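You operate a simulated robot arm through the tools that you are given. There is no shell and no other tool. Be economical: measure what you need, move in short steps, check, and stop when the job is done.

You run a simulated two-armed robot. Do the job below in one go: nothing can be reset, and whatever is moved stays where it is left.

TASK
Take the wheel weight from the top of the small bench and put it on the deck left of the silver bike. Fetch the orange spring clip from the top of the wood-topped table and set it on the deck right of the orange bike. Take the lid off the tin and lay it down on the top of the steel chest. Take the bolt on the top of the steel chest and put it away on the top of the small bench. Put the black filter on the lower shelf of the filter rack. Take the yellow pad with a black grip and put it on the top of the fan cabinet. Open the grey bin lid. The order is free. Set down upright: black filter, yellow pad with a black grip.

Only the result counts: the job must be done as asked and must still hold three seconds after the hand-in. Knocking over, shifting, dropping, spilling or breaking anything else fails it. A push-on lid holds only when it is set on centred and level and pressed home; a screw cap is set on level and turned clockwise until tight.

THE ROBOT
Two 7-joint arms with two-finger parallel grippers on one trunk, on a base that drives. Base frame: it is fixed to the floor where the robot stands at the start and does not move with it; the origin is under the middle of the robot, x ahead of it, y to its left, z up. Lengths are in cm, angles in rad, forces in N, time in s.
The left shoulder is at the start at [0.3, 20.4, 119.8], the right one opposite. With the tool pointing down near the work surface each hand reaches from about 10 to 84 cm from the robot's upright axis, wherever it stands, measured 20 degrees to its own side. Places, roughly: black filter [-475, 625, 75]; bolt (3x2x8 cm) [-450, 640, 80]; deck left of the silver bike [30, 190, 70]; deck right of the orange bike [210, 300, 70]; grey bin lid [510, 120, 60]; lower shelf of the filter rack [-190, 500, 80]; spring clip [175, 725, 75]; tin [-450, 650, 75]; top of the fan cabinet (72x17 cm) [-124, 486, 134]; top of the small bench [110, 10, 90]; wheel weight [75, 0, 100]; yellow pad with a black grip (4x4x5 cm) [-450, 610, 70]. Payload 4.4 kg a hand.
The tool frame of a hand sits at the grasp point between the pads (the TCP): z along the fingers, y along the line on which they close. The tips reach 2.3 cm beyond it. The gripper opens to 9.4 cm. The fingers are 3.8 cm wide and 1 cm thick; the gripper's body (5.4 by 9.6 cm) begins 3.9 cm behind the TCP.
Orientation is that of the tool frame in the base frame, as [roll, pitch, yaw] about the fixed x, y, z axes, in that order (R = Rz(yaw) Ry(pitch) Rx(roll)). With the fingers straight down and closing along the base's y, the tool's x points along the base's -x, its y along +y and its z along -z.

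THE INTERFACE
- The arms move only by the tool servo_tool. It takes "left_deltas", "right_deltas" or both (then of equal length, played together; a hand with none holds still); each is a list of rows, each a list of 3 entries, a list of its own where there are three numbers: the finger opening in mm, from 0 to 94, then the shift along the base's x, y, z in mm, then the turn, a rotation vector about the base's x, y, z in rad. In form: [[claw, [x, y, z], [ax, ay, az]], ...]. A call has 1 to 20 rows; each row is the pose to reach, as a shift and turn from the pose commanded when the call began. Rows are played at 5 a second. More than 5 cm and 0.15 rad between two rows, or a gripper value outside its range, and nothing of the call is played. Where a pose cannot be reached the arm comes as near as it can. A force on the tool above 40 N (or 10 N above the force at the start of the call, whichever is more), or a blocked arm, ends the call early, and 0.2 s more pass. Each finger travels about 10.8 cm/s and halts on what it meets, pressing with about 40 N; the grip force reading is that of the motor and also rises with nothing between the fingers. The clock runs only during rows and for 0.2 s after the last one: add rows that repeat a pose to give the fingers time. It gives the time, the measured TCP pose, the force on the tool (base axes), the opening and the grip force at its end, in the units of the frame above (readings bear some noise), with the torque about the TCP (base axes, N m) and any sound that the robot's microphone picked up.
- Cameras (640 x 400 px; columns grow to the right, rows downward): "scene" is now at [10.15, -0.1, 138.12]; the picture's right is [0.05, -1.00, -0.00], its down [-0.54, -0.02, -0.84] and it looks along [0.84, 0.04, -0.54] (base axes); focal length 252 px, centre (320, 200). "left" rides on the left gripper at [8.7, -1.6, -7.5] in its tool frame; the picture's right is [0.18, 0.98, 0.00], its down [-0.58, 0.11, -0.81] and it looks along [-0.79, 0.15, 0.59] (tool axes); focal length 243 px, centre (320, 200). "right" rides on the right gripper at [8.6, 1.6, -7.5] in its tool frame; the picture's right is [-0.18, 0.98, 0.00], its down [-0.58, -0.11, -0.81] and it looks along [-0.79, -0.15, 0.59] (tool axes); focal length 243 px, centre (320, 200). There is no depth. A picture from a camera that has moved, and an enlarged one, comes with that camera's place and axes in the base frame and with its lens. The place of the scene camera against the robot may be out by one fixed shift of up to 1.8 cm in any direction.
- get_image(camera): a new picture of that camera. The clock stands still meanwhile.
- lift_body(by): slides the trunk up (or, below 0, down) by that many cm; the arms and the scene camera ride with it, the base frame stays. It gives what a move gives, with no picture.
- roll_base(legs): drives the robot by 1 to 6 legs, each [ahead, left, turn to the left] in cm, cm and rad, along the robot's own axes; the way and the turn of a leg run together, so that a leg with both is an arc; at most 150 cm and 3.142 rad a leg. The arms and the cameras ride along, it lands a little off, and it stops where it bumps. It gives what a move gives.
- head_to(pan, tilt): turns the head with the scene camera to pan (to the left, within 1.396 rad either way) and tilt (down, from -0.506 to 1.204), counted from straight ahead of the robot. It gives what a move gives.
- inspect(camera, box): a new picture of the part [left, top, right, bottom] of that camera's present view, enlarged. The clock stands still meanwhile.
- sign_off(): hands the job in; it is judged then, once.

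Work in short steps. Places have to be worked out from the pictures, the camera data and where the tool is seen: move nearer, look again, correct. Check each grasp and each placing, and mend what went wrong. You have 186 turns and 166 pictures in all, those below and enlarged ones among them. Open the grippers and draw the arms clear of the work before you hand the job in, unless the task says otherwise; then end with one line.

The tools are called after "Call:" as a command line: name --argument value ..., lists and objects as JSON in quotes. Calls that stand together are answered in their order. servo_tool: Moves the arms, as the interface text tells. Its arguments: {"type":"object","properties":{"left_deltas":{"type":"array"},"right_deltas":{"type":"array"}},"required":[]} The other tools are called the same way: lift_body (by) slides the trunk up or down; roll_base (legs) drives the base; head_to (pan, tilt) turns the head that bears the scene camera; get_image (camera) takes a picture; inspect (camera, box) takes an enlarged picture of a part of a camera's view; sign_off () hands the job in.

At the start:

```text
time_s: 0.0
left_tcp_pos: [55.44, 39.49, 116.95]
left_orientation: [3.138, 0.031, 3.111]
left_force: [0.1, 0.7, -0.2]
left_moment: [0.03, -0.01, -0.02]
left_finger_gap: 9.41
left_gripper_force: 0.0
right_tcp_pos: [28.3, -11.97, 115.92]
right_orientation: [3.137, 0.012, 3.107]
right_force: [0.8, 0.0, 0.3]
right_moment: [0.01, -0.01, -0.01]
right_finger_gap: 9.39
right_gripper_force: 0.0
trunk travel left (down, up): [-27.5, 28.8]
robot x, y, heading: [-2.72, 0.05, -0.036]
head pan, tilt: [0.077, 0.606]
```

scene: 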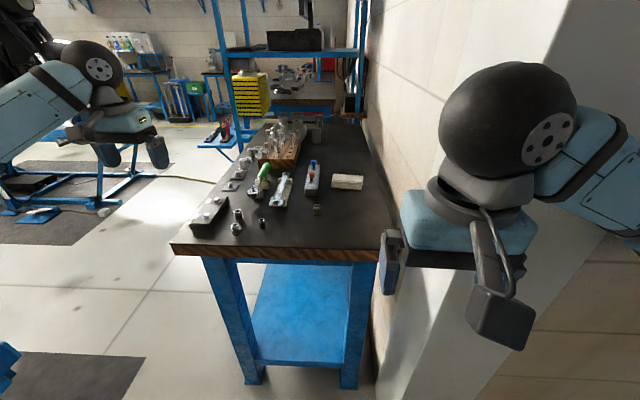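
right: 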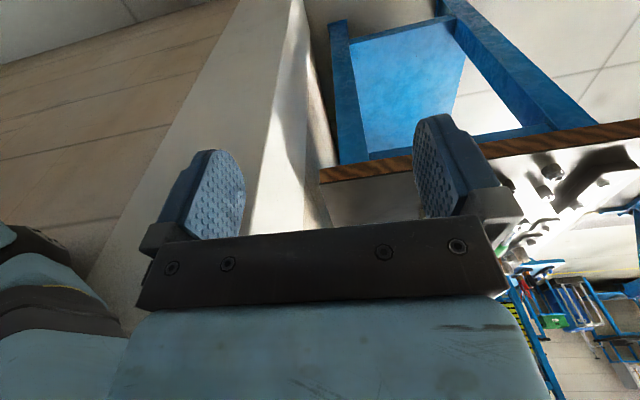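
left: 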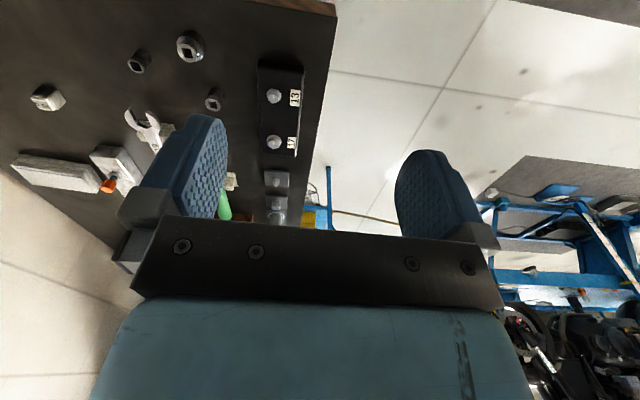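

I start by looking closely at the bench to identify the wheel weight.

Call:
inspect --camera "scene" --box '[160, 110, 400, 260]'

Call:
head_to --pan 0.9 --tilt 0.4

Call:
get_image --camera "scene"

```text
2.67 times, centred on (280, 185) of scene
camera zoom: at [10.15, -0.1, 138.12], right [0.05, -1.0, 0.0], down [-0.54, -0.02, -0.84], along [0.84, 0.04, -0.54], focal length 671 px, centre (427, 240)
```

zoom: 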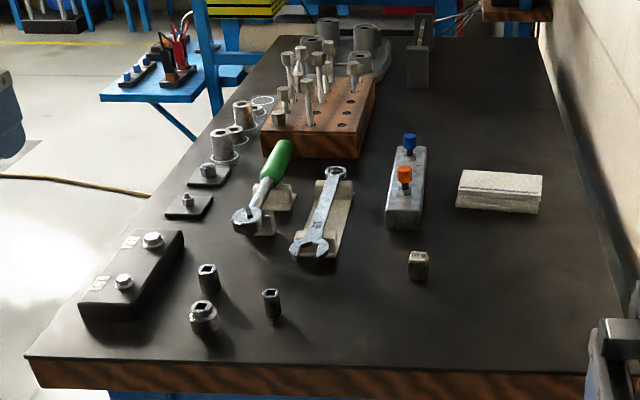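

```text
time_s: 1.1
left_tcp_pos: [56.22, 39.39, 116.5]
left_orientation: [-3.141, 0.027, 3.101]
left_force: [-0.2, -0.1, 0.3]
left_moment: [-0.02, 0.01, 0.03]
left_finger_gap: 9.37
left_gripper_force: 0.1
right_tcp_pos: [28.59, -11.99, 115.8]
right_orientation: [-3.14, 0.007, 3.096]
right_force: [0.5, 0.8, -0.3]
right_moment: [-0.03, 0.01, 0.0]
right_finger_gap: 9.4
right_gripper_force: 0.1
trunk travel left (down, up): [-27.5, 28.8]
robot x, y, heading: [-2.12, -0.2, -0.04]
head pan, tilt: [0.901, 0.4]
```

```text
161 pictures are left
camera scene: at [7.86, 7.08, 139.86], right [0.76, -0.65, 0.02], down [-0.23, -0.3, -0.93], along [0.61, 0.7, -0.37], focal length 252 px, centre (320, 200)
```

scene: 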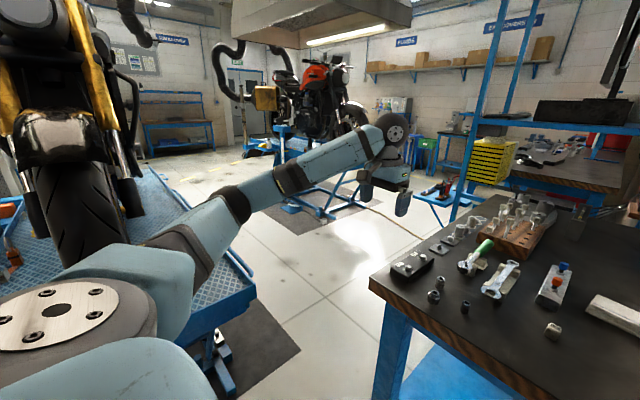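

The small pale block near (78, 4) looks like the wheel weight. I drive a bit closer and bring the left hand over it.

Call:
roll_base --legs '[[14, 0, 0]]'

Call:
servo_tool --left_deltas '[[94, [0, -50, 0], [0, 0, 0]], [94, [0, -100, 0], [0, 0, 0]], [94, [0, -150, 0], [0, 0, 0]], [94, [0, -200, 0], [0, 0, 0]], [94, [0, -250, 0], [0, 0, 0]], [94, [10, -300, 0], [0, 0, 0]], [94, [30, -340, 0], [0, 0, 0]], [94, [60, -355, 0], [0, 0, 0]], [94, [60, -355, 0], [0, 0, 0]]]'

Call:
head_to --pan 0.1 --tilt 0.65

Call:
get_image --camera "scene"

Call:
get_image --camera "left"

```text
time_s: 1.9
left_tcp_pos: [57.53, 39.36, 115.65]
left_orientation: [-3.135, 0.019, 3.089]
left_force: [0.4, 1.0, -0.1]
left_moment: [0.01, 0.02, 0.0]
left_finger_gap: 9.43
left_gripper_force: 0.1
right_tcp_pos: [29.32, -11.59, 115.46]
right_orientation: [-3.131, -0.004, 3.079]
right_force: [0.8, 0.2, 0.1]
right_moment: [-0.01, 0.01, 0.0]
right_finger_gap: 9.38
right_gripper_force: 0.2
trunk travel left (down, up): [-27.5, 28.8]
robot x, y, heading: [-2.33, 0.54, -0.056]
head pan, tilt: [0.901, 0.4]
stopped in leg 1: the robot was blocked; the commanded pose is now the measured one
```

```text
refused: row 6 steps farther than a row can; nothing moved
```

```text
time_s: 3.0
left_tcp_pos: [57.32, 39.25, 116.04]
left_orientation: [-3.137, 0.024, 3.09]
left_force: [-0.2, 0.2, 0.5]
left_moment: [0.02, 0.0, 0.02]
left_finger_gap: 9.41
left_gripper_force: 0.2
right_tcp_pos: [29.14, -11.67, 115.52]
right_orientation: [-3.132, -0.003, 3.083]
right_force: [0.3, -0.1, 0.6]
right_moment: [0.04, 0.01, 0.04]
right_finger_gap: 9.41
right_gripper_force: 0.0
trunk travel left (down, up): [-27.5, 28.8]
robot x, y, heading: [-2.49, -0.35, -0.047]
head pan, tilt: [0.099, 0.649]
```

```text
160 pictures are left
camera scene: at [11.18, 1.11, 137.68], right [0.05, -1.0, 0.01], down [-0.58, -0.04, -0.81], along [0.81, 0.04, -0.58], focal length 252 px, centre (320, 200)
```

scene: 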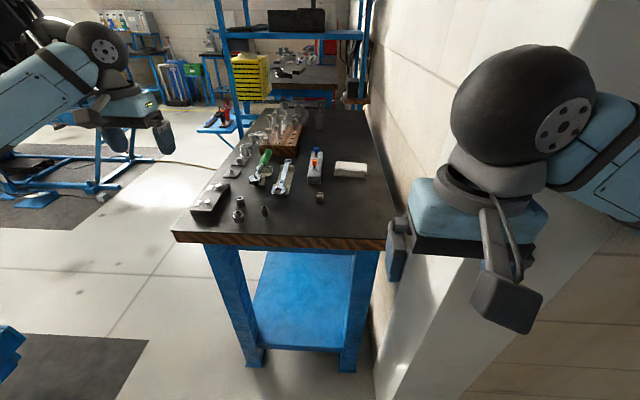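

```text
159 pictures are left
camera left: at [48.28, 38.05, 123.46], right [-0.13, 0.99, -0.01], down [0.57, 0.09, 0.82], along [0.81, 0.1, -0.57], focal length 243 px, centre (320, 200)
```

left: 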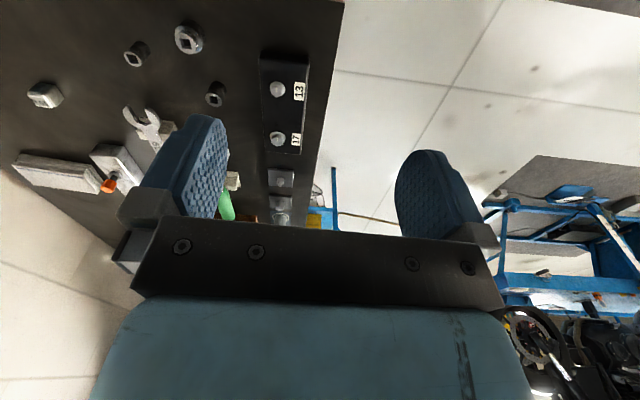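

The drive is blocked (the right arm is near the pillar), but the block at about (74, 2.5) seems reachable from here. I swing the left hand over it at the same height.

Call:
servo_tool --left_deltas '[[94, [10, -45, 0], [0, 0, 0]], [94, [20, -90, 0], [0, 0, 0]], [94, [30, -135, 0], [0, 0, 0]], [94, [40, -180, 0], [0, 0, 0]], [94, [50, -225, 0], [0, 0, 0]], [94, [60, -270, 0], [0, 0, 0]], [94, [80, -310, 0], [0, 0, 0]], [94, [100, -350, 0], [0, 0, 0]], [94, [130, -360, 0], [0, 0, 0]], [94, [130, -360, 0], [0, 0, 0]]]'

Call:
get_image --camera "left"

Call:
get_image --camera "scene"

```text
time_s: 5.4
left_tcp_pos: [70.35, 3.43, 115.86]
left_orientation: [-3.134, 0.017, 3.085]
left_force: [0.4, -0.3, 0.0]
left_moment: [-0.04, -0.03, 0.0]
left_finger_gap: 9.4
left_gripper_force: 0.0
right_tcp_pos: [29.3, -11.53, 115.53]
right_orientation: [-3.132, -0.004, 3.078]
right_force: [0.8, -0.1, -0.5]
right_moment: [-0.01, 0.0, -0.02]
right_finger_gap: 9.43
right_gripper_force: 0.0
trunk travel left (down, up): [-27.5, 28.8]
robot x, y, heading: [-2.38, -0.24, -0.055]
head pan, tilt: [0.099, 0.649]
stopped in row 10 (left hand): the arm was blocked; the commanded pose is now the measured one
```

```text
158 pictures are left
camera left: at [61.41, 2.19, 123.26], right [-0.13, 0.99, -0.01], down [0.57, 0.08, 0.82], along [0.81, 0.1, -0.58], focal length 243 px, centre (320, 200)
```

left: 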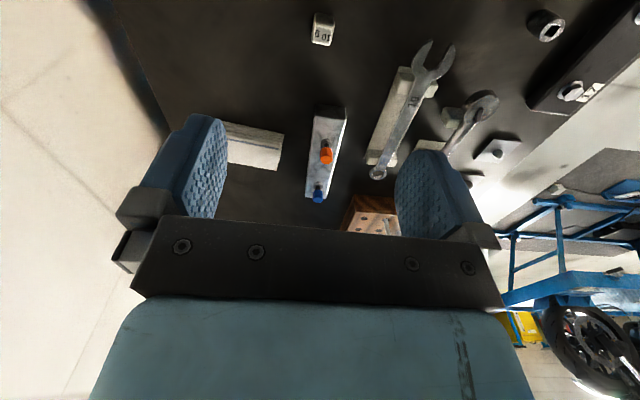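

```text
157 pictures are left
camera scene: at [11.57, 1.38, 137.56], right [0.04, -1.0, 0.01], down [-0.59, -0.03, -0.81], along [0.81, 0.03, -0.59], focal length 252 px, centre (320, 200)
```

scene: 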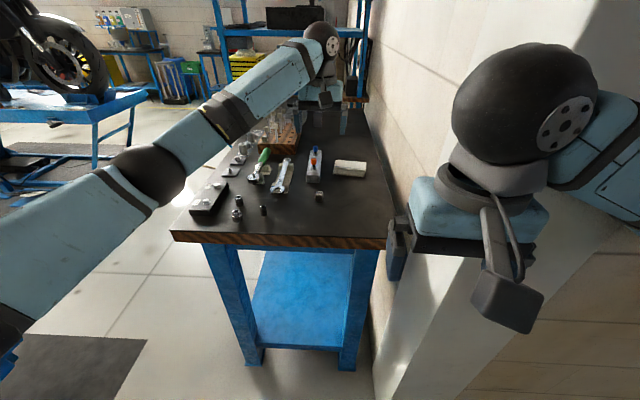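

The block sits near (72, 3.6, 93.7). I zoom in on it to see its orientation and size.

Call:
inspect --camera "left" --box '[280, 0, 376, 60]'

Call:
servo_tool --left_deltas '[[60, [8, 0, -40], [0, 0, 0]], [60, [14, 0, -80], [0, 0, 0]], [60, [14, 0, -120], [0, 0, 0]], [60, [14, 0, -120], [0, 0, 0]]]'

Call:
get_image --camera "left"

Call:
inspect --camera "scene" --box '[200, 80, 420, 220]'

```text
6.67 times, centred on (328, 30) of left
camera zoom: at [61.41, 2.19, 123.26], right [-0.13, 0.99, -0.01], down [0.57, 0.08, 0.82], along [0.81, 0.1, -0.58], focal length 1618 px, centre (267, 1333)
```

zoom: 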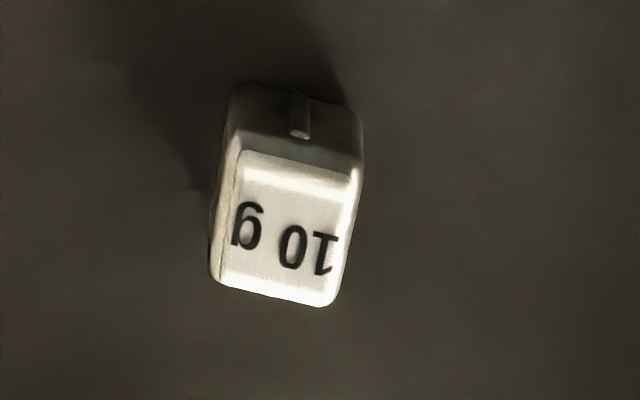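

```text
time_s: 6.4
left_tcp_pos: [71.82, 3.29, 104.2]
left_orientation: [-3.134, 0.024, 3.087]
left_force: [-0.4, 1.0, -0.2]
left_moment: [0.02, -0.02, 0.0]
left_finger_gap: 5.99
left_gripper_force: 0.0
right_tcp_pos: [29.12, -11.78, 115.45]
right_orientation: [-3.133, -0.004, 3.081]
right_force: [-0.7, 0.3, -0.3]
right_moment: [-0.03, 0.0, 0.02]
right_finger_gap: 9.37
right_gripper_force: 0.1
trunk travel left (down, up): [-27.5, 28.8]
robot x, y, heading: [-2.09, 0.03, -0.051]
head pan, tilt: [0.099, 0.649]
```

```text
155 pictures are left
camera left: at [62.82, 2.1, 111.47], right [-0.13, 0.99, -0.01], down [0.57, 0.08, 0.82], along [0.81, 0.1, -0.57], focal length 243 px, centre (320, 200)
```

left: 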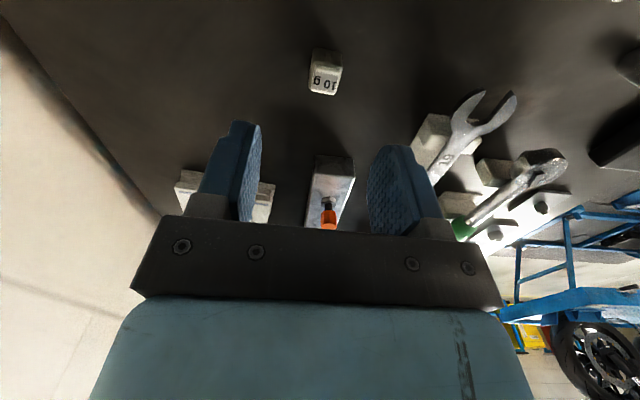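

```text
2.86 times, centred on (310, 150) of scene
camera zoom: at [11.34, 1.16, 137.64], right [0.05, -1.0, 0.01], down [-0.59, -0.03, -0.81], along [0.81, 0.03, -0.59], focal length 719 px, centre (349, 343)
```

zoom: 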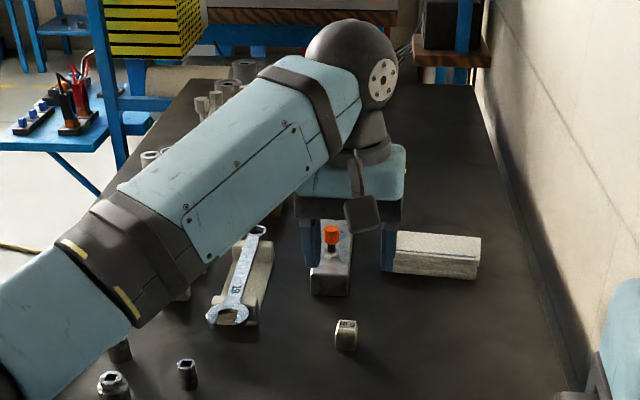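

The block spans about x 71.2–73.1, y 2.7–4.5, z 91.4–94. I descend around it and close gently.

Call:
servo_tool --left_deltas '[[50, [2, 3, -40], [0, 0, 0]], [50, [2, 3, -80], [0, 0, 0]], [50, [2, 3, -98], [0, 0, 0]], [50, [2, 3, -98], [0, 0, 0]]]'

Call:
get_image --camera "left"

Call:
inspect --camera "scene" --box '[240, 130, 400, 230]'

```text
time_s: 7.4
left_tcp_pos: [72.27, 3.6, 94.5]
left_orientation: [-3.135, 0.023, 3.087]
left_force: [-0.4, 1.3, 0.1]
left_moment: [0.0, -0.03, 0.0]
left_finger_gap: 4.98
left_gripper_force: 0.0
right_tcp_pos: [29.09, -11.68, 115.48]
right_orientation: [-3.132, -0.003, 3.08]
right_force: [-0.9, 0.9, -0.3]
right_moment: [-0.01, -0.02, 0.01]
right_finger_gap: 9.4
right_gripper_force: 0.0
trunk travel left (down, up): [-27.5, 28.8]
robot x, y, heading: [-2.13, -0.05, -0.052]
head pan, tilt: [0.099, 0.649]
```

```text
153 pictures are left
camera left: at [63.19, 2.39, 101.79], right [-0.13, 0.99, -0.01], down [0.57, 0.08, 0.82], along [0.81, 0.1, -0.57], focal length 243 px, centre (320, 200)
```

left: 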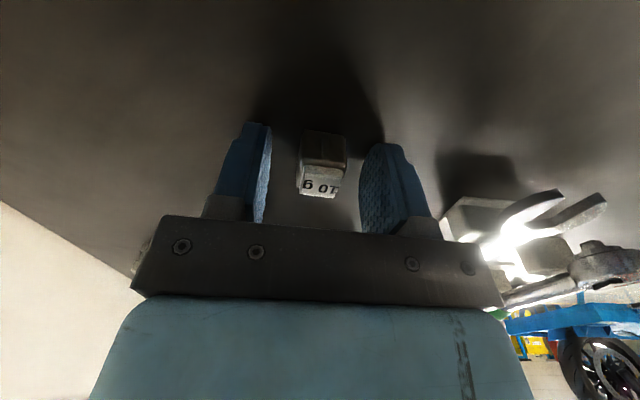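

```text
4.00 times, centred on (320, 180) of scene
camera zoom: at [11.35, 1.14, 137.64], right [0.05, -1.0, 0.01], down [-0.59, -0.03, -0.81], along [0.81, 0.03, -0.59], focal length 1007 px, centre (320, 280)
```

zoom: 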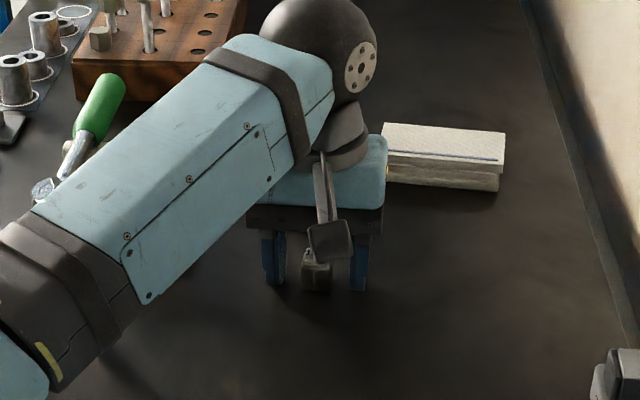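

The block is centred between the fingers. I close and lift.

Call:
servo_tool --left_deltas '[[30, [0, 0, 0], [0, 0, 0]], [10, [0, 0, 0], [0, 0, 0]], [0, [0, 0, 0], [0, 0, 0]], [0, [0, 0, 0], [0, 0, 0]], [0, [0, 0, 0], [0, 0, 0]], [0, [0, 0, 40], [0, 0, 0]], [0, [0, 0, 90], [0, 0, 0]], [0, [0, 0, 140], [0, 0, 0]], [0, [0, 0, 190], [0, 0, 0]], [0, [-30, 0, 230], [0, 0, 0]]]'

Call:
get_image --camera "left"

```text
time_s: 9.8
left_tcp_pos: [69.28, 3.85, 117.14]
left_orientation: [-3.135, 0.018, 3.085]
left_force: [-0.6, -0.1, -0.2]
left_moment: [0.0, 0.03, 0.03]
left_finger_gap: 2.04
left_gripper_force: 40.0
right_tcp_pos: [29.42, -11.61, 115.52]
right_orientation: [-3.131, -0.007, 3.076]
right_force: [0.6, 0.6, 0.2]
right_moment: [0.01, 0.01, -0.01]
right_finger_gap: 9.4
right_gripper_force: 0.1
trunk travel left (down, up): [-27.5, 28.8]
robot x, y, heading: [-2.43, 0.26, -0.059]
head pan, tilt: [0.099, 0.649]
stopped in row 10 (left hand): the arm was blocked; the commanded pose is now the measured one
```

```text
151 pictures are left
camera left: at [60.34, 2.6, 124.54], right [-0.13, 0.99, -0.01], down [0.57, 0.08, 0.82], along [0.81, 0.1, -0.58], focal length 243 px, centre (320, 200)
```

left: 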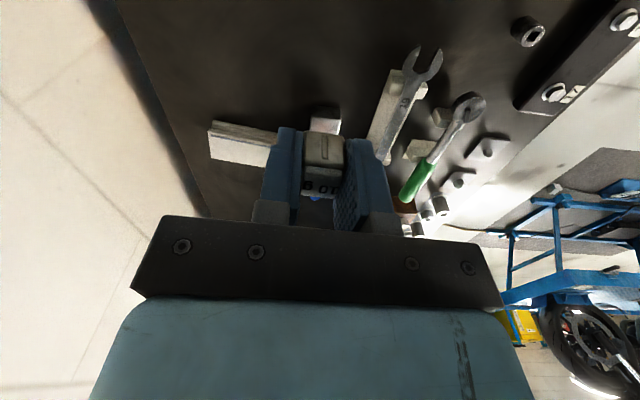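

The wheel weight is held (gap 2.04 cm). I tuck the left hand in a bit, and look left at the silver bike and its deck.

Call:
servo_tool --left_deltas '[[0, [-40, 20, 20], [0, 0, 0]], [0, [-80, 50, 40], [0, 0, 0]], [0, [-120, 85, 60], [0, 0, 0]], [0, [-160, 120, 80], [0, 0, 0]], [0, [-200, 150, 100], [0, 0, 0]], [0, [-240, 180, 110], [0, 0, 0]], [0, [-270, 210, 110], [0, 0, 0]]]'

Call:
head_to --pan 1.35 --tilt 0.5

Call:
get_image --camera "scene"

```text
refused: row 2 steps farther than a row can; nothing moved
```

```text
time_s: 11.3
left_tcp_pos: [69.14, 3.81, 117.39]
left_orientation: [-3.135, 0.02, 3.087]
left_force: [-0.2, -0.2, -0.4]
left_moment: [-0.01, -0.03, -0.02]
left_finger_gap: 2.04
left_gripper_force: 39.7
right_tcp_pos: [29.18, -11.74, 115.44]
right_orientation: [-3.131, -0.004, 3.079]
right_force: [-0.7, -0.1, -0.8]
right_moment: [0.05, -0.02, -0.03]
right_finger_gap: 9.4
right_gripper_force: 0.1
trunk travel left (down, up): [-27.5, 28.8]
robot x, y, heading: [-2.06, 0.24, -0.053]
head pan, tilt: [1.349, 0.499]
```

```text
150 pictures are left
camera scene: at [5.25, 9.52, 138.76], right [0.96, -0.27, 0.02], down [-0.11, -0.47, -0.88], along [0.25, 0.84, -0.48], focal length 252 px, centre (320, 200)
```

scene: 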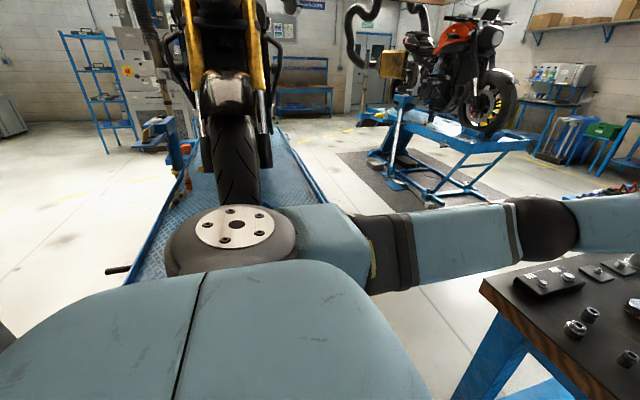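

The weight must go on the +x side (the bike's own left, as it faces me), and the gap between bench and lift is only about 44 cm wide, so I will go around. First I tuck the left hand and back out.

Call:
servo_tool --left_deltas '[[0, [-35, 15, 20], [0, 0, 0]], [0, [-70, 30, 40], [0, 0, 0]], [0, [-105, 45, 60], [0, 0, 0]], [0, [-140, 60, 80], [0, 0, 0]], [0, [-175, 80, 100], [0, 0, 0]], [0, [-210, 100, 110], [0, 0, 0]], [0, [-245, 125, 110], [0, 0, 0]], [0, [-280, 150, 110], [0, 0, 0]], [0, [-310, 180, 110], [0, 0, 0]], [0, [-340, 200, 110], [0, 0, 0]]]'

Call:
roll_base --legs '[[-35, 0, 0], [0, 0, 1.6]]'

Call:
head_to --pan 0.3 --tilt 0.35

Call:
get_image --camera "scene"

```text
time_s: 13.5
left_tcp_pos: [34.77, 23.7, 127.32]
left_orientation: [-3.137, 0.023, 3.086]
left_force: [0.0, 0.6, -0.1]
left_moment: [-0.01, 0.01, 0.01]
left_finger_gap: 2.03
left_gripper_force: 39.8
right_tcp_pos: [29.1, -11.8, 115.43]
right_orientation: [-3.133, -0.005, 3.08]
right_force: [-0.4, -0.2, 0.6]
right_moment: [-0.01, -0.01, 0.02]
right_finger_gap: 9.41
right_gripper_force: 0.1
trunk travel left (down, up): [-27.5, 28.8]
robot x, y, heading: [-1.99, -0.18, -0.054]
head pan, tilt: [1.349, 0.499]
```

```text
time_s: 19.6
left_tcp_pos: [-60.47, 40.29, 126.85]
left_orientation: [3.141, -0.001, -1.601]
left_force: [0.0, 0.2, -0.3]
left_moment: [0.0, 0.02, 0.01]
left_finger_gap: 2.03
left_gripper_force: 39.8
right_tcp_pos: [-25.11, 35.31, 114.73]
right_orientation: [-3.138, -0.028, -1.608]
right_force: [-0.4, -1.0, -0.6]
right_moment: [0.02, 0.02, 0.01]
right_finger_gap: 9.39
right_gripper_force: 0.0
trunk travel left (down, up): [-27.5, 28.8]
robot x, y, heading: [-36.58, 1.85, 1.539]
head pan, tilt: [1.349, 0.499]
```

```text
time_s: 20.9
left_tcp_pos: [-60.52, 40.29, 126.78]
left_orientation: [-3.141, 0.0, -1.601]
left_force: [-0.1, -0.8, -0.1]
left_moment: [0.02, -0.03, -0.01]
left_finger_gap: 2.03
left_gripper_force: 39.4
right_tcp_pos: [-25.01, 35.41, 114.57]
right_orientation: [-3.139, -0.028, -1.608]
right_force: [0.4, 0.0, -0.4]
right_moment: [0.0, 0.04, -0.01]
right_finger_gap: 9.38
right_gripper_force: 0.0
trunk travel left (down, up): [-27.5, 28.8]
robot x, y, heading: [-36.38, 1.86, 1.54]
head pan, tilt: [0.3, 0.351]
```

```text
149 pictures are left
camera scene: at [-38.46, 17.83, 140.02], right [0.96, 0.27, 0.0], down [0.09, -0.33, -0.94], along [-0.25, 0.9, -0.34], focal length 252 px, centre (320, 200)
```

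scene: 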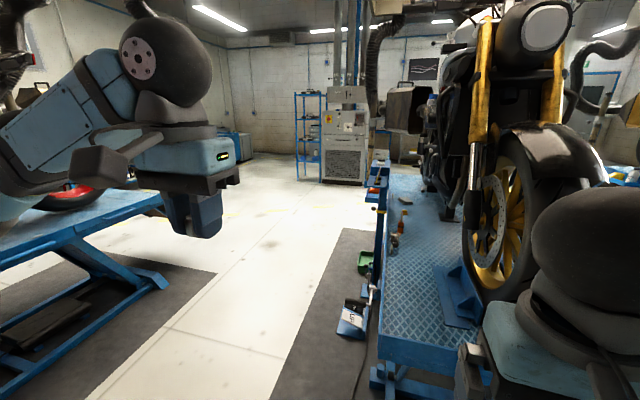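

The aisle between the lifts lies around x = -110. I strafe into it and drive forward.

Call:
roll_base --legs '[[0, 72, 0], [150, 0, 0], [130, 0, 0]]'

Call:
head_to --pan 0.6 --tilt 0.3

Call:
get_image --camera "scene"

Call:
head_to --pan -0.6 --tilt 0.3

Call:
get_image --camera "scene"

```text
time_s: 38.0
left_tcp_pos: [-113.54, 260.27, 128.22]
left_orientation: [3.14, 0.031, -1.667]
left_force: [0.6, -0.6, 0.8]
left_moment: [0.02, -0.02, 0.02]
left_finger_gap: 2.05
left_gripper_force: 39.9
right_tcp_pos: [-78.19, 250.87, 115.67]
right_orientation: [3.133, 0.041, -1.601]
right_force: [0.8, -0.1, -0.3]
right_moment: [-0.01, -0.01, 0.05]
right_finger_gap: 9.41
right_gripper_force: 0.1
trunk travel left (down, up): [-27.5, 28.8]
robot x, y, heading: [-92.04, 223.74, 1.472]
head pan, tilt: [0.3, 0.351]
stopped in leg 3: the robot was blocked; the commanded pose is now the measured one
```

```text
time_s: 38.9
left_tcp_pos: [-113.53, 260.12, 128.2]
left_orientation: [3.14, 0.039, -1.665]
left_force: [0.0, 0.4, 0.4]
left_moment: [0.02, -0.01, 0.01]
left_finger_gap: 2.02
left_gripper_force: 40.3
right_tcp_pos: [-78.15, 251.01, 115.66]
right_orientation: [3.132, 0.041, -1.603]
right_force: [0.2, -0.1, -0.9]
right_moment: [-0.02, 0.02, 0.03]
right_finger_gap: 9.41
right_gripper_force: 0.1
trunk travel left (down, up): [-27.5, 28.8]
robot x, y, heading: [-92.11, 223.62, 1.477]
head pan, tilt: [0.6, 0.3]
```

```text
148 pictures are left
camera scene: at [-95.61, 234.85, 141.02], right [0.87, 0.48, 0.02], down [0.14, -0.22, -0.96], along [-0.46, 0.85, -0.26], focal length 252 px, centre (320, 200)
```

scene: 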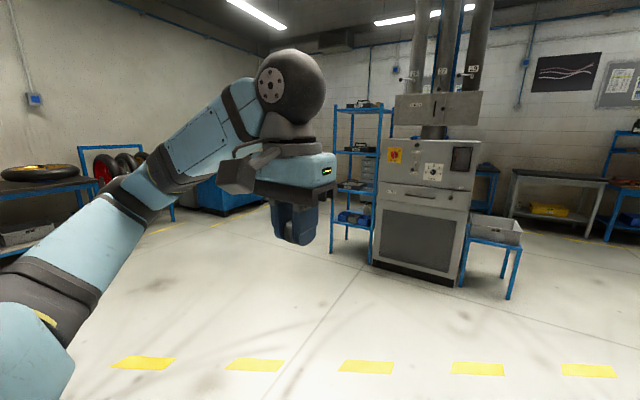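

```text
time_s: 40.2
left_tcp_pos: [-113.53, 260.14, 128.23]
left_orientation: [3.139, 0.04, -1.664]
left_force: [-0.9, -0.9, -0.4]
left_moment: [0.01, 0.01, -0.01]
left_finger_gap: 2.04
left_gripper_force: 39.8
right_tcp_pos: [-78.11, 251.0, 115.66]
right_orientation: [3.131, 0.044, -1.604]
right_force: [-0.4, 0.3, -0.8]
right_moment: [0.02, -0.01, 0.01]
right_finger_gap: 9.4
right_gripper_force: 0.1
trunk travel left (down, up): [-27.5, 28.8]
robot x, y, heading: [-91.98, 224.1, 1.476]
head pan, tilt: [-0.6, 0.3]
```

```text
147 pictures are left
camera scene: at [-85.07, 233.89, 140.96], right [0.77, -0.64, -0.02], down [-0.19, -0.19, -0.96], along [0.61, 0.74, -0.27], focal length 252 px, centre (320, 200)
```

scene: 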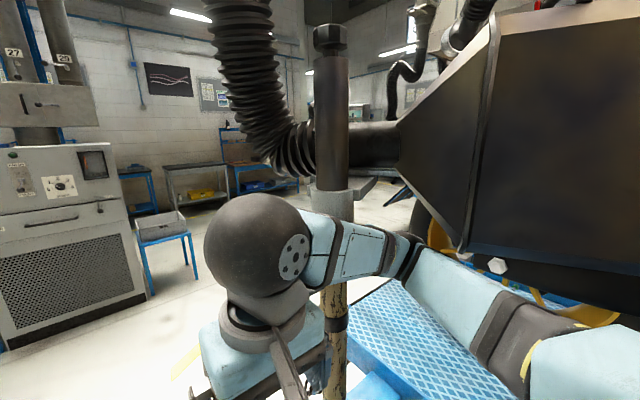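

My right forearm hit the exhaust-arm pole. I back up, shift left, and continue past it.

Call:
roll_base --legs '[[-15, 0, 0], [0, 30, 0.07], [100, 0, 0]]'

Call:
head_to --pan -1.0 --tilt 0.3

Call:
get_image --camera "scene"

```text
time_s: 49.2
left_tcp_pos: [-147.51, 347.13, 126.81]
left_orientation: [-3.141, 0.001, -1.574]
left_force: [0.8, 0.3, 0.6]
left_moment: [0.01, 0.01, 0.02]
left_finger_gap: 2.03
left_gripper_force: 40.3
right_tcp_pos: [-111.5, 341.23, 114.58]
right_orientation: [3.133, -0.003, -1.521]
right_force: [-0.1, 0.6, 0.6]
right_moment: [0.0, -0.01, -0.02]
right_finger_gap: 9.37
right_gripper_force: 0.1
trunk travel left (down, up): [-27.5, 28.8]
robot x, y, heading: [-122.39, 309.27, 1.567]
head pan, tilt: [-0.6, 0.3]
```

```text
time_s: 50.1
left_tcp_pos: [-147.59, 347.22, 126.77]
left_orientation: [3.141, 0.0, -1.574]
left_force: [0.2, 0.7, -1.0]
left_moment: [0.02, 0.0, -0.02]
left_finger_gap: 2.05
left_gripper_force: 40.4
right_tcp_pos: [-111.52, 341.21, 114.41]
right_orientation: [3.133, -0.004, -1.524]
right_force: [0.6, 0.0, 0.0]
right_moment: [0.05, -0.01, 0.01]
right_finger_gap: 9.39
right_gripper_force: 0.0
trunk travel left (down, up): [-27.5, 28.8]
robot x, y, heading: [-122.46, 309.51, 1.572]
head pan, tilt: [-1.0, 0.3]
```

```text
146 pictures are left
camera scene: at [-114.25, 321.36, 140.5], right [0.54, -0.84, 0.0], down [-0.25, -0.16, -0.96], along [0.81, 0.51, -0.3], focal length 252 px, centre (320, 200)
```

scene: 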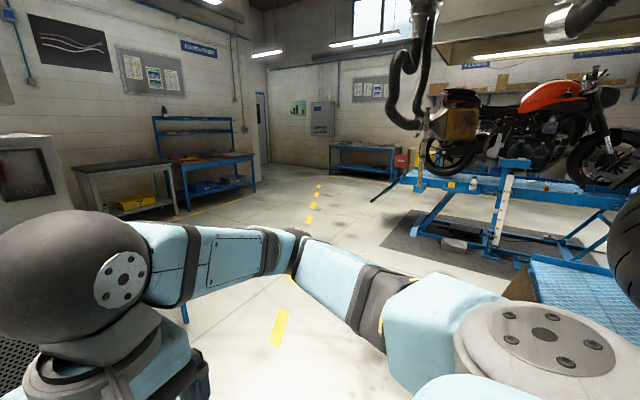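

The floor is clear. The wood-topped table with blue legs is near (115–175, 700). I drive there to fetch the clip with the right hand, then do both decks from the aisle.

Call:
roll_base --legs '[[0, 0, -1.2], [150, 0, 0], [110, 0, 0], [0, 0, 1.2], [150, 0, 0], [40, -40, 0]]'

Call:
head_to --pan 0 --tilt 0.45

Call:
get_image --camera "scene"

```text
time_s: 53.3
left_tcp_pos: [-98.36, 347.79, 126.74]
left_orientation: [3.141, 0.002, -2.728]
left_force: [-0.1, 0.1, 0.6]
left_moment: [0.01, 0.02, 0.02]
left_finger_gap: 2.02
left_gripper_force: 40.2
right_tcp_pos: [-89.5, 312.53, 114.66]
right_orientation: [3.134, -0.001, -2.663]
right_force: [0.3, 0.1, 0.5]
right_moment: [0.01, 0.03, 0.0]
right_finger_gap: 9.41
right_gripper_force: 0.0
trunk travel left (down, up): [-27.5, 28.8]
robot x, y, heading: [-122.57, 309.35, 0.418]
head pan, tilt: [-1.0, 0.3]
stopped in leg 1: the robot was blocked; the commanded pose is now the measured one
```

```text
time_s: 54.6
left_tcp_pos: [-98.36, 347.72, 126.74]
left_orientation: [-3.14, 0.002, -2.726]
left_force: [0.8, -0.4, -0.7]
left_moment: [0.0, 0.02, -0.01]
left_finger_gap: 2.04
left_gripper_force: 40.4
right_tcp_pos: [-89.36, 312.63, 114.66]
right_orientation: [3.134, 0.0, -2.662]
right_force: [-0.1, 0.4, -0.9]
right_moment: [0.01, 0.01, -0.01]
right_finger_gap: 9.4
right_gripper_force: 0.0
trunk travel left (down, up): [-27.5, 28.8]
robot x, y, heading: [-122.83, 309.27, 0.413]
head pan, tilt: [0.0, 0.45]
```

```text
145 pictures are left
camera scene: at [-107.6, 316.35, 139.1], right [0.4, -0.92, 0.0], down [-0.4, -0.18, -0.9], along [0.82, 0.36, -0.44], focal length 252 px, centre (320, 200)
```

scene: 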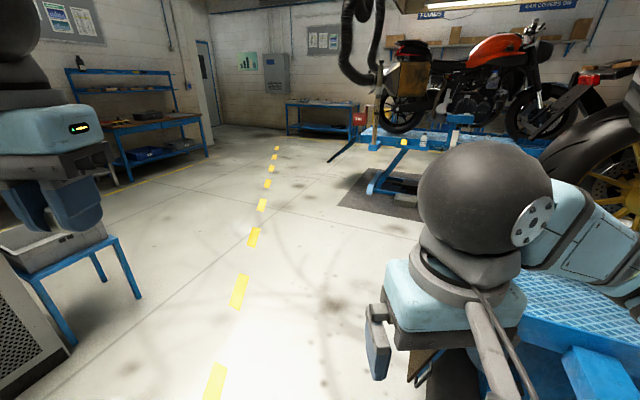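

The right arm again meets the pole region; I slide away diagonally, then continue.

Call:
roll_base --legs '[[10, 35, 0.05], [60, 20, 0], [150, 0, 0], [0, 0, 1.1], [130, 0, 0]]'

Call:
get_image --camera "scene"

```text
time_s: 77.3
left_tcp_pos: [34.23, 622.43, 126.93]
left_orientation: [3.14, 0.001, -1.624]
left_force: [0.4, 0.1, 0.0]
left_moment: [0.03, 0.0, 0.0]
left_finger_gap: 2.03
left_gripper_force: 40.0
right_tcp_pos: [69.51, 614.5, 114.55]
right_orientation: [3.135, 0.0, -1.559]
right_force: [0.4, 0.0, 0.7]
right_moment: [0.0, 0.02, -0.01]
right_finger_gap: 9.4
right_gripper_force: 0.0
trunk travel left (down, up): [-27.5, 28.8]
robot x, y, heading: [57.18, 583.55, 1.52]
head pan, tilt: [0.0, 0.45]
```

```text
144 pictures are left
camera scene: at [58.51, 599.68, 139.1], right [1.0, -0.05, 0.0], down [-0.02, -0.43, -0.9], along [0.05, 0.9, -0.44], focal length 252 px, centre (320, 200)
```

scene: 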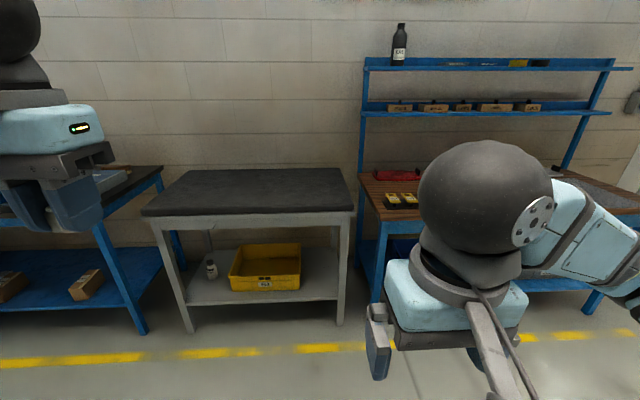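

The wood-topped table is to my right. I strafe right 85 cm and look at its top.

Call:
roll_base --legs '[[0, -85, 0.04]]'

Call:
head_to --pan 0 --tilt 0.55

Call:
get_image --camera "scene"

Call:
get_image --camera "right"

```text
time_s: 85.0
left_tcp_pos: [114.51, 619.22, 126.8]
left_orientation: [3.14, 0.003, -1.558]
left_force: [-0.2, 1.0, 0.3]
left_moment: [-0.02, 0.03, 0.03]
left_finger_gap: 2.07
left_gripper_force: 39.8
right_tcp_pos: [150.38, 613.56, 114.64]
right_orientation: [3.132, 0.001, -1.495]
right_force: [-0.3, -0.2, 0.0]
right_moment: [-0.01, -0.02, 0.02]
right_finger_gap: 9.44
right_gripper_force: 0.0
trunk travel left (down, up): [-27.5, 28.8]
robot x, y, heading: [140.16, 581.91, 1.584]
head pan, tilt: [0.0, 0.45]
```

```text
time_s: 85.6
left_tcp_pos: [114.48, 619.26, 126.82]
left_orientation: [3.138, 0.002, -1.558]
left_force: [0.2, 0.4, -0.8]
left_moment: [0.0, 0.02, -0.01]
left_finger_gap: 2.01
left_gripper_force: 40.5
right_tcp_pos: [150.42, 613.67, 114.52]
right_orientation: [3.131, 0.001, -1.496]
right_force: [0.0, 1.3, 1.0]
right_moment: [0.0, -0.02, 0.01]
right_finger_gap: 9.38
right_gripper_force: 0.0
trunk travel left (down, up): [-27.5, 28.8]
robot x, y, heading: [139.85, 581.99, 1.584]
head pan, tilt: [0.0, 0.55]
```

```text
143 pictures are left
camera scene: at [140.36, 597.86, 138.2], right [1.0, 0.01, 0.0], down [0.01, -0.52, -0.85], along [-0.01, 0.85, -0.52], focal length 252 px, centre (320, 200)
```

scene: 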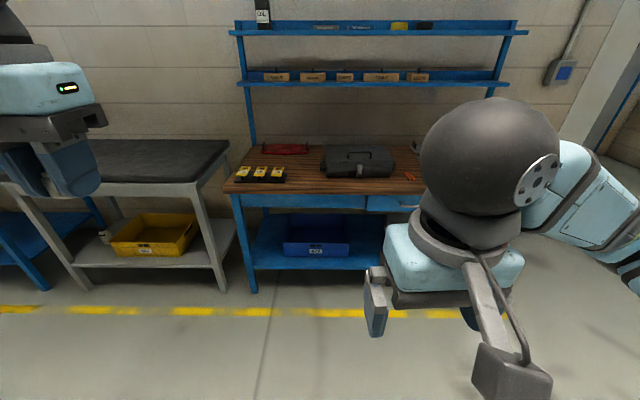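

```text
142 pictures are left
camera right: at [149.45, 604.91, 122.02], right [-0.99, 0.11, 0.01], down [0.07, 0.59, 0.81], along [0.08, 0.8, -0.59], focal length 243 px, centre (320, 200)
```

right: 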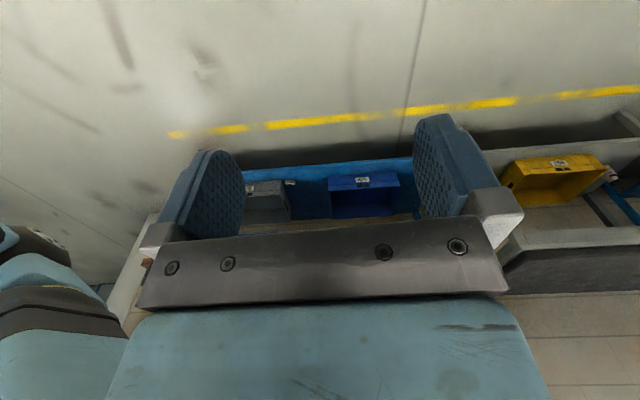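

The clip appears at about (188, 724) on the table. I drive closer so the right hand can reach it.

Call:
roll_base --legs '[[0, -28, 0], [55, 0, 0], [13, 0, 0]]'

Call:
head_to --pan -0.25 --tilt 0.8

Call:
get_image --camera "scene"

Call:
get_image --camera "right"

```text
time_s: 92.3
left_tcp_pos: [142.76, 687.95, 126.84]
left_orientation: [-3.141, -0.001, -1.572]
left_force: [-0.1, -0.5, -0.4]
left_moment: [0.0, 0.01, -0.01]
left_finger_gap: 2.05
left_gripper_force: 40.0
right_tcp_pos: [178.49, 682.0, 114.59]
right_orientation: [3.132, 0.002, -1.507]
right_force: [-0.4, 0.6, 0.5]
right_moment: [0.01, 0.01, 0.02]
right_finger_gap: 9.4
right_gripper_force: 0.0
trunk travel left (down, up): [-27.5, 28.8]
robot x, y, heading: [167.87, 650.38, 1.57]
head pan, tilt: [0.0, 0.55]
```

```text
time_s: 93.1
left_tcp_pos: [142.73, 687.96, 126.93]
left_orientation: [-3.141, 0.001, -1.57]
left_force: [-0.2, -0.3, -0.7]
left_moment: [-0.01, -0.04, 0.02]
left_finger_gap: 2.04
left_gripper_force: 39.8
right_tcp_pos: [178.34, 681.88, 114.56]
right_orientation: [3.132, 0.002, -1.506]
right_force: [0.9, 0.3, -0.1]
right_moment: [0.01, -0.01, 0.01]
right_finger_gap: 9.4
right_gripper_force: 0.1
trunk travel left (down, up): [-27.5, 28.8]
robot x, y, heading: [167.43, 650.3, 1.576]
head pan, tilt: [-0.25, 0.799]
```

```text
141 pictures are left
camera scene: at [170.21, 665.14, 136.07], right [0.97, -0.25, 0.0], down [-0.18, -0.69, -0.7], along [0.17, 0.68, -0.72], focal length 252 px, centre (320, 200)
```

scene: 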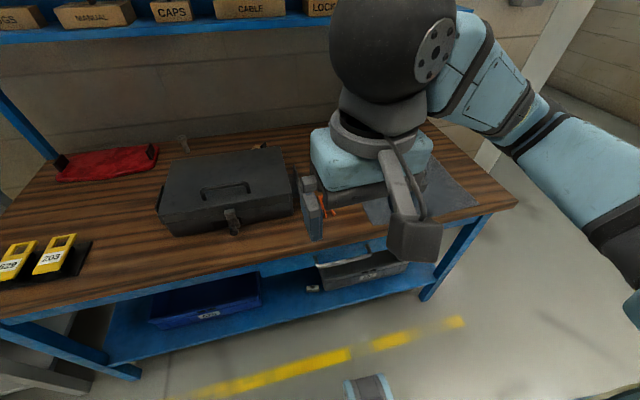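

```text
140 pictures are left
camera right: at [177.39, 673.23, 122.03], right [-0.99, 0.12, 0.01], down [0.08, 0.59, 0.81], along [0.09, 0.8, -0.59], focal length 243 px, centre (320, 200)
```

right: 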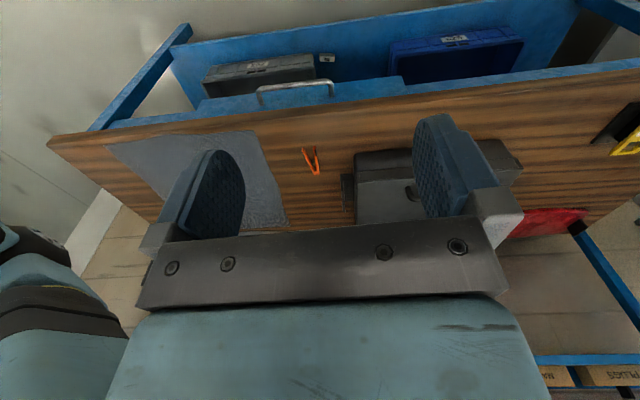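

The clip is clearly visible in the right camera, near (184, 717). I zoom in to read its orientation.

Call:
inspect --camera "right" --box '[264, 125, 360, 185]'

```text
6.67 times, centred on (312, 155) of right
camera zoom: at [177.39, 673.23, 122.03], right [-0.99, 0.12, 0.01], down [0.08, 0.59, 0.81], along [0.09, 0.8, -0.59], focal length 1618 px, centre (373, 500)
```

zoom: 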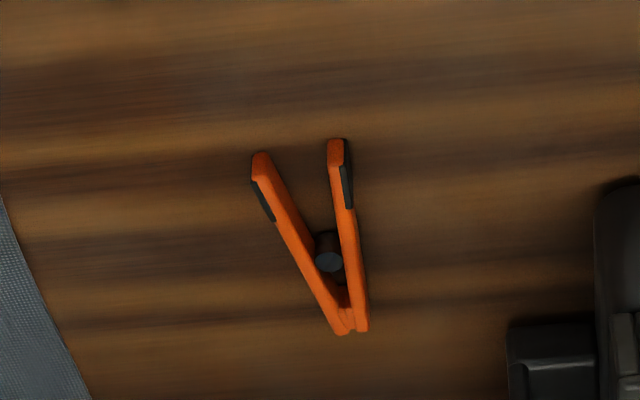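

The clip lies along y (tips at y≈712, pivot at y≈721), so the current hand yaw suits it. I move above it at z≈92 and look again.

Call:
servo_tool --right_deltas '[[60, [6, 48, 0], [0, 0, 0]], [60, [12, 96, 0], [0, 0, 0]], [60, [18, 144, -10], [0, 0, 0]], [60, [24, 190, -30], [0, 0, 0]], [60, [30, 230, -55], [0, 0, 0]], [60, [36, 265, -85], [0, 0, 0]], [60, [42, 295, -120], [0, 0, 0]], [60, [48, 320, -160], [0, 0, 0]], [60, [55, 345, -195], [0, 0, 0]], [60, [55, 345, -215], [0, 0, 0]], [60, [55, 345, -215], [0, 0, 0]]]'

Call:
get_image --camera "right"

Call:
get_image --camera "scene"

```text
refused: row 4 steps farther than a row can; nothing moved
```

```text
138 pictures are left
camera right: at [177.39, 673.23, 122.03], right [-0.99, 0.12, 0.01], down [0.08, 0.59, 0.81], along [0.09, 0.8, -0.59], focal length 243 px, centre (320, 200)
```

right: 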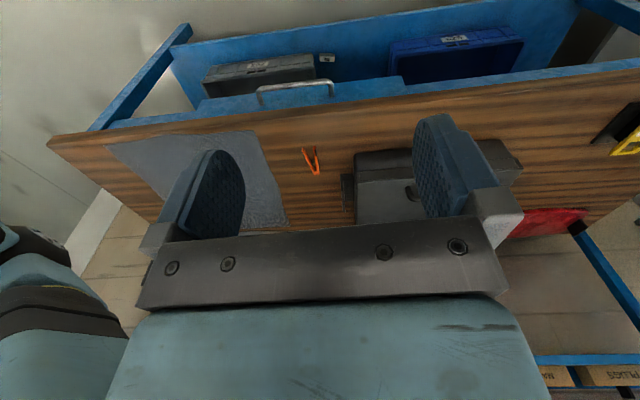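

```text
137 pictures are left
camera scene: at [170.21, 665.14, 136.07], right [0.97, -0.25, 0.0], down [-0.18, -0.69, -0.7], along [0.17, 0.68, -0.72], focal length 252 px, centre (320, 200)
```

scene: 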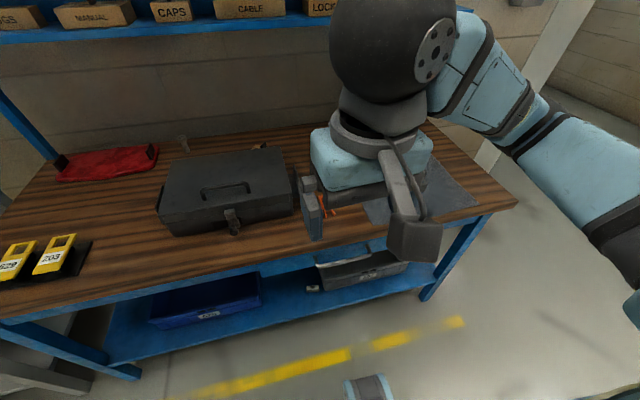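

A step was too long; I resend with even steps.

Call:
servo_tool --right_deltas '[[60, [6, 38, -18], [0, 0, 0]], [60, [12, 76, -36], [0, 0, 0]], [60, [18, 114, -54], [0, 0, 0]], [60, [24, 152, -72], [0, 0, 0]], [60, [30, 190, -90], [0, 0, 0]], [60, [36, 228, -108], [0, 0, 0]], [60, [42, 266, -126], [0, 0, 0]], [60, [48, 304, -150], [0, 0, 0]], [60, [55, 342, -175], [0, 0, 0]], [60, [55, 345, -215], [0, 0, 0]], [60, [55, 345, -215], [0, 0, 0]]]'

Call:
get_image --camera "right"

Call:
get_image --camera "scene"

```text
time_s: 95.5
left_tcp_pos: [142.63, 687.87, 126.87]
left_orientation: [-3.141, 0.002, -1.572]
left_force: [-0.2, -0.3, -0.6]
left_moment: [0.02, -0.04, 0.01]
left_finger_gap: 2.02
left_gripper_force: 40.0
right_tcp_pos: [183.74, 716.39, 93.27]
right_orientation: [3.132, -0.003, -1.508]
right_force: [-0.1, -0.5, 0.8]
right_moment: [0.03, 0.0, 0.02]
right_finger_gap: 6.01
right_gripper_force: 0.1
trunk travel left (down, up): [-27.5, 28.8]
robot x, y, heading: [167.79, 650.51, 1.572]
head pan, tilt: [-0.25, 0.799]
```

```text
136 pictures are left
camera right: at [182.7, 707.65, 100.67], right [-0.99, 0.12, 0.01], down [0.08, 0.59, 0.81], along [0.09, 0.8, -0.59], focal length 243 px, centre (320, 200)
```

right: 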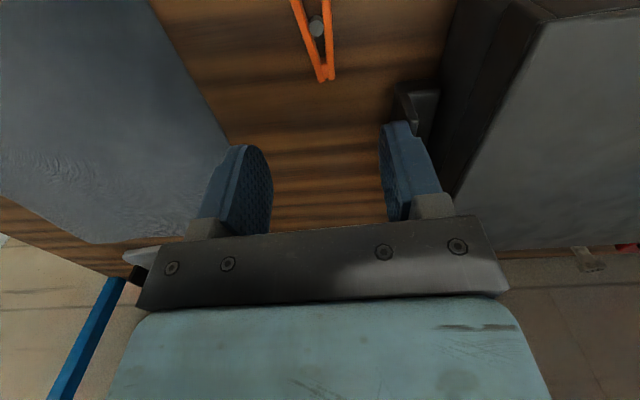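

```text
135 pictures are left
camera scene: at [170.19, 665.15, 136.06], right [0.97, -0.25, 0.0], down [-0.18, -0.69, -0.7], along [0.17, 0.68, -0.72], focal length 252 px, centre (320, 200)
```

scene: 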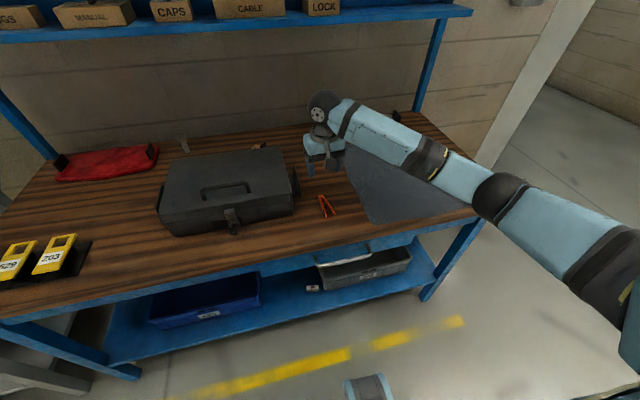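

Triangulating, the clip is higher than I thought (z≈81.5) with its apex at (183.2, 717.3) and tips at y≈708.6. I shift to y≈712.5 and descend to z≈85.

Call:
servo_tool --right_deltas '[[50, [-1, -38, 0], [0, 0, 0]], [50, [-2, -39, -40], [0, 0, 0]], [50, [-2, -39, -84], [0, 0, 0]], [50, [-2, -39, -84], [0, 0, 0]]]'

Call:
get_image --camera "right"

Call:
inspect --camera "scene" --box '[260, 140, 400, 230]'

```text
time_s: 96.5
left_tcp_pos: [142.6, 688.0, 126.94]
left_orientation: [-3.142, 0.003, -1.571]
left_force: [-0.1, -0.1, 0.2]
left_moment: [0.01, -0.01, -0.02]
left_finger_gap: 2.05
left_gripper_force: 39.9
right_tcp_pos: [183.86, 712.62, 84.58]
right_orientation: [3.133, -0.001, -1.507]
right_force: [0.1, -1.4, -0.5]
right_moment: [0.03, 0.01, 0.01]
right_finger_gap: 5.0
right_gripper_force: 0.2
trunk travel left (down, up): [-27.5, 28.8]
robot x, y, heading: [167.62, 650.26, 1.572]
head pan, tilt: [-0.25, 0.799]
```

```text
134 pictures are left
camera right: at [182.85, 703.91, 92.03], right [-0.99, 0.12, 0.01], down [0.08, 0.59, 0.81], along [0.09, 0.8, -0.59], focal length 243 px, centre (320, 200)
```

right: 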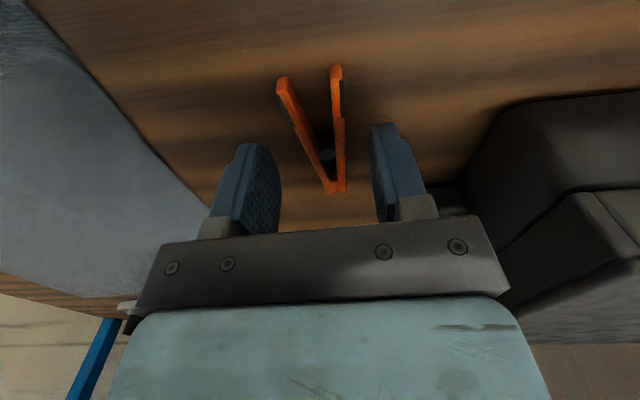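

```text
4.44 times, centred on (330, 185) of scene
camera zoom: at [170.2, 665.16, 136.06], right [0.97, -0.25, 0.0], down [-0.18, -0.69, -0.7], along [0.17, 0.68, -0.72], focal length 1119 px, centre (276, 267)
```

zoom: 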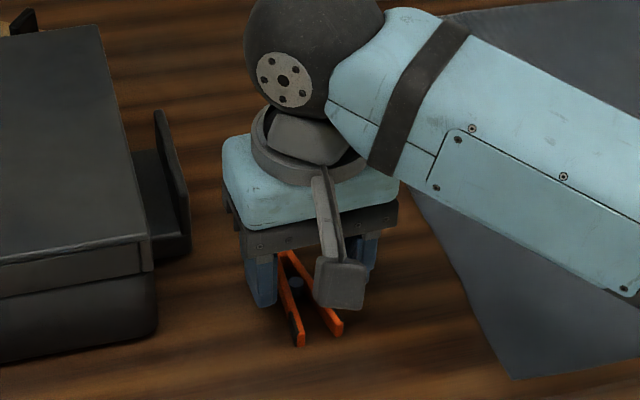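

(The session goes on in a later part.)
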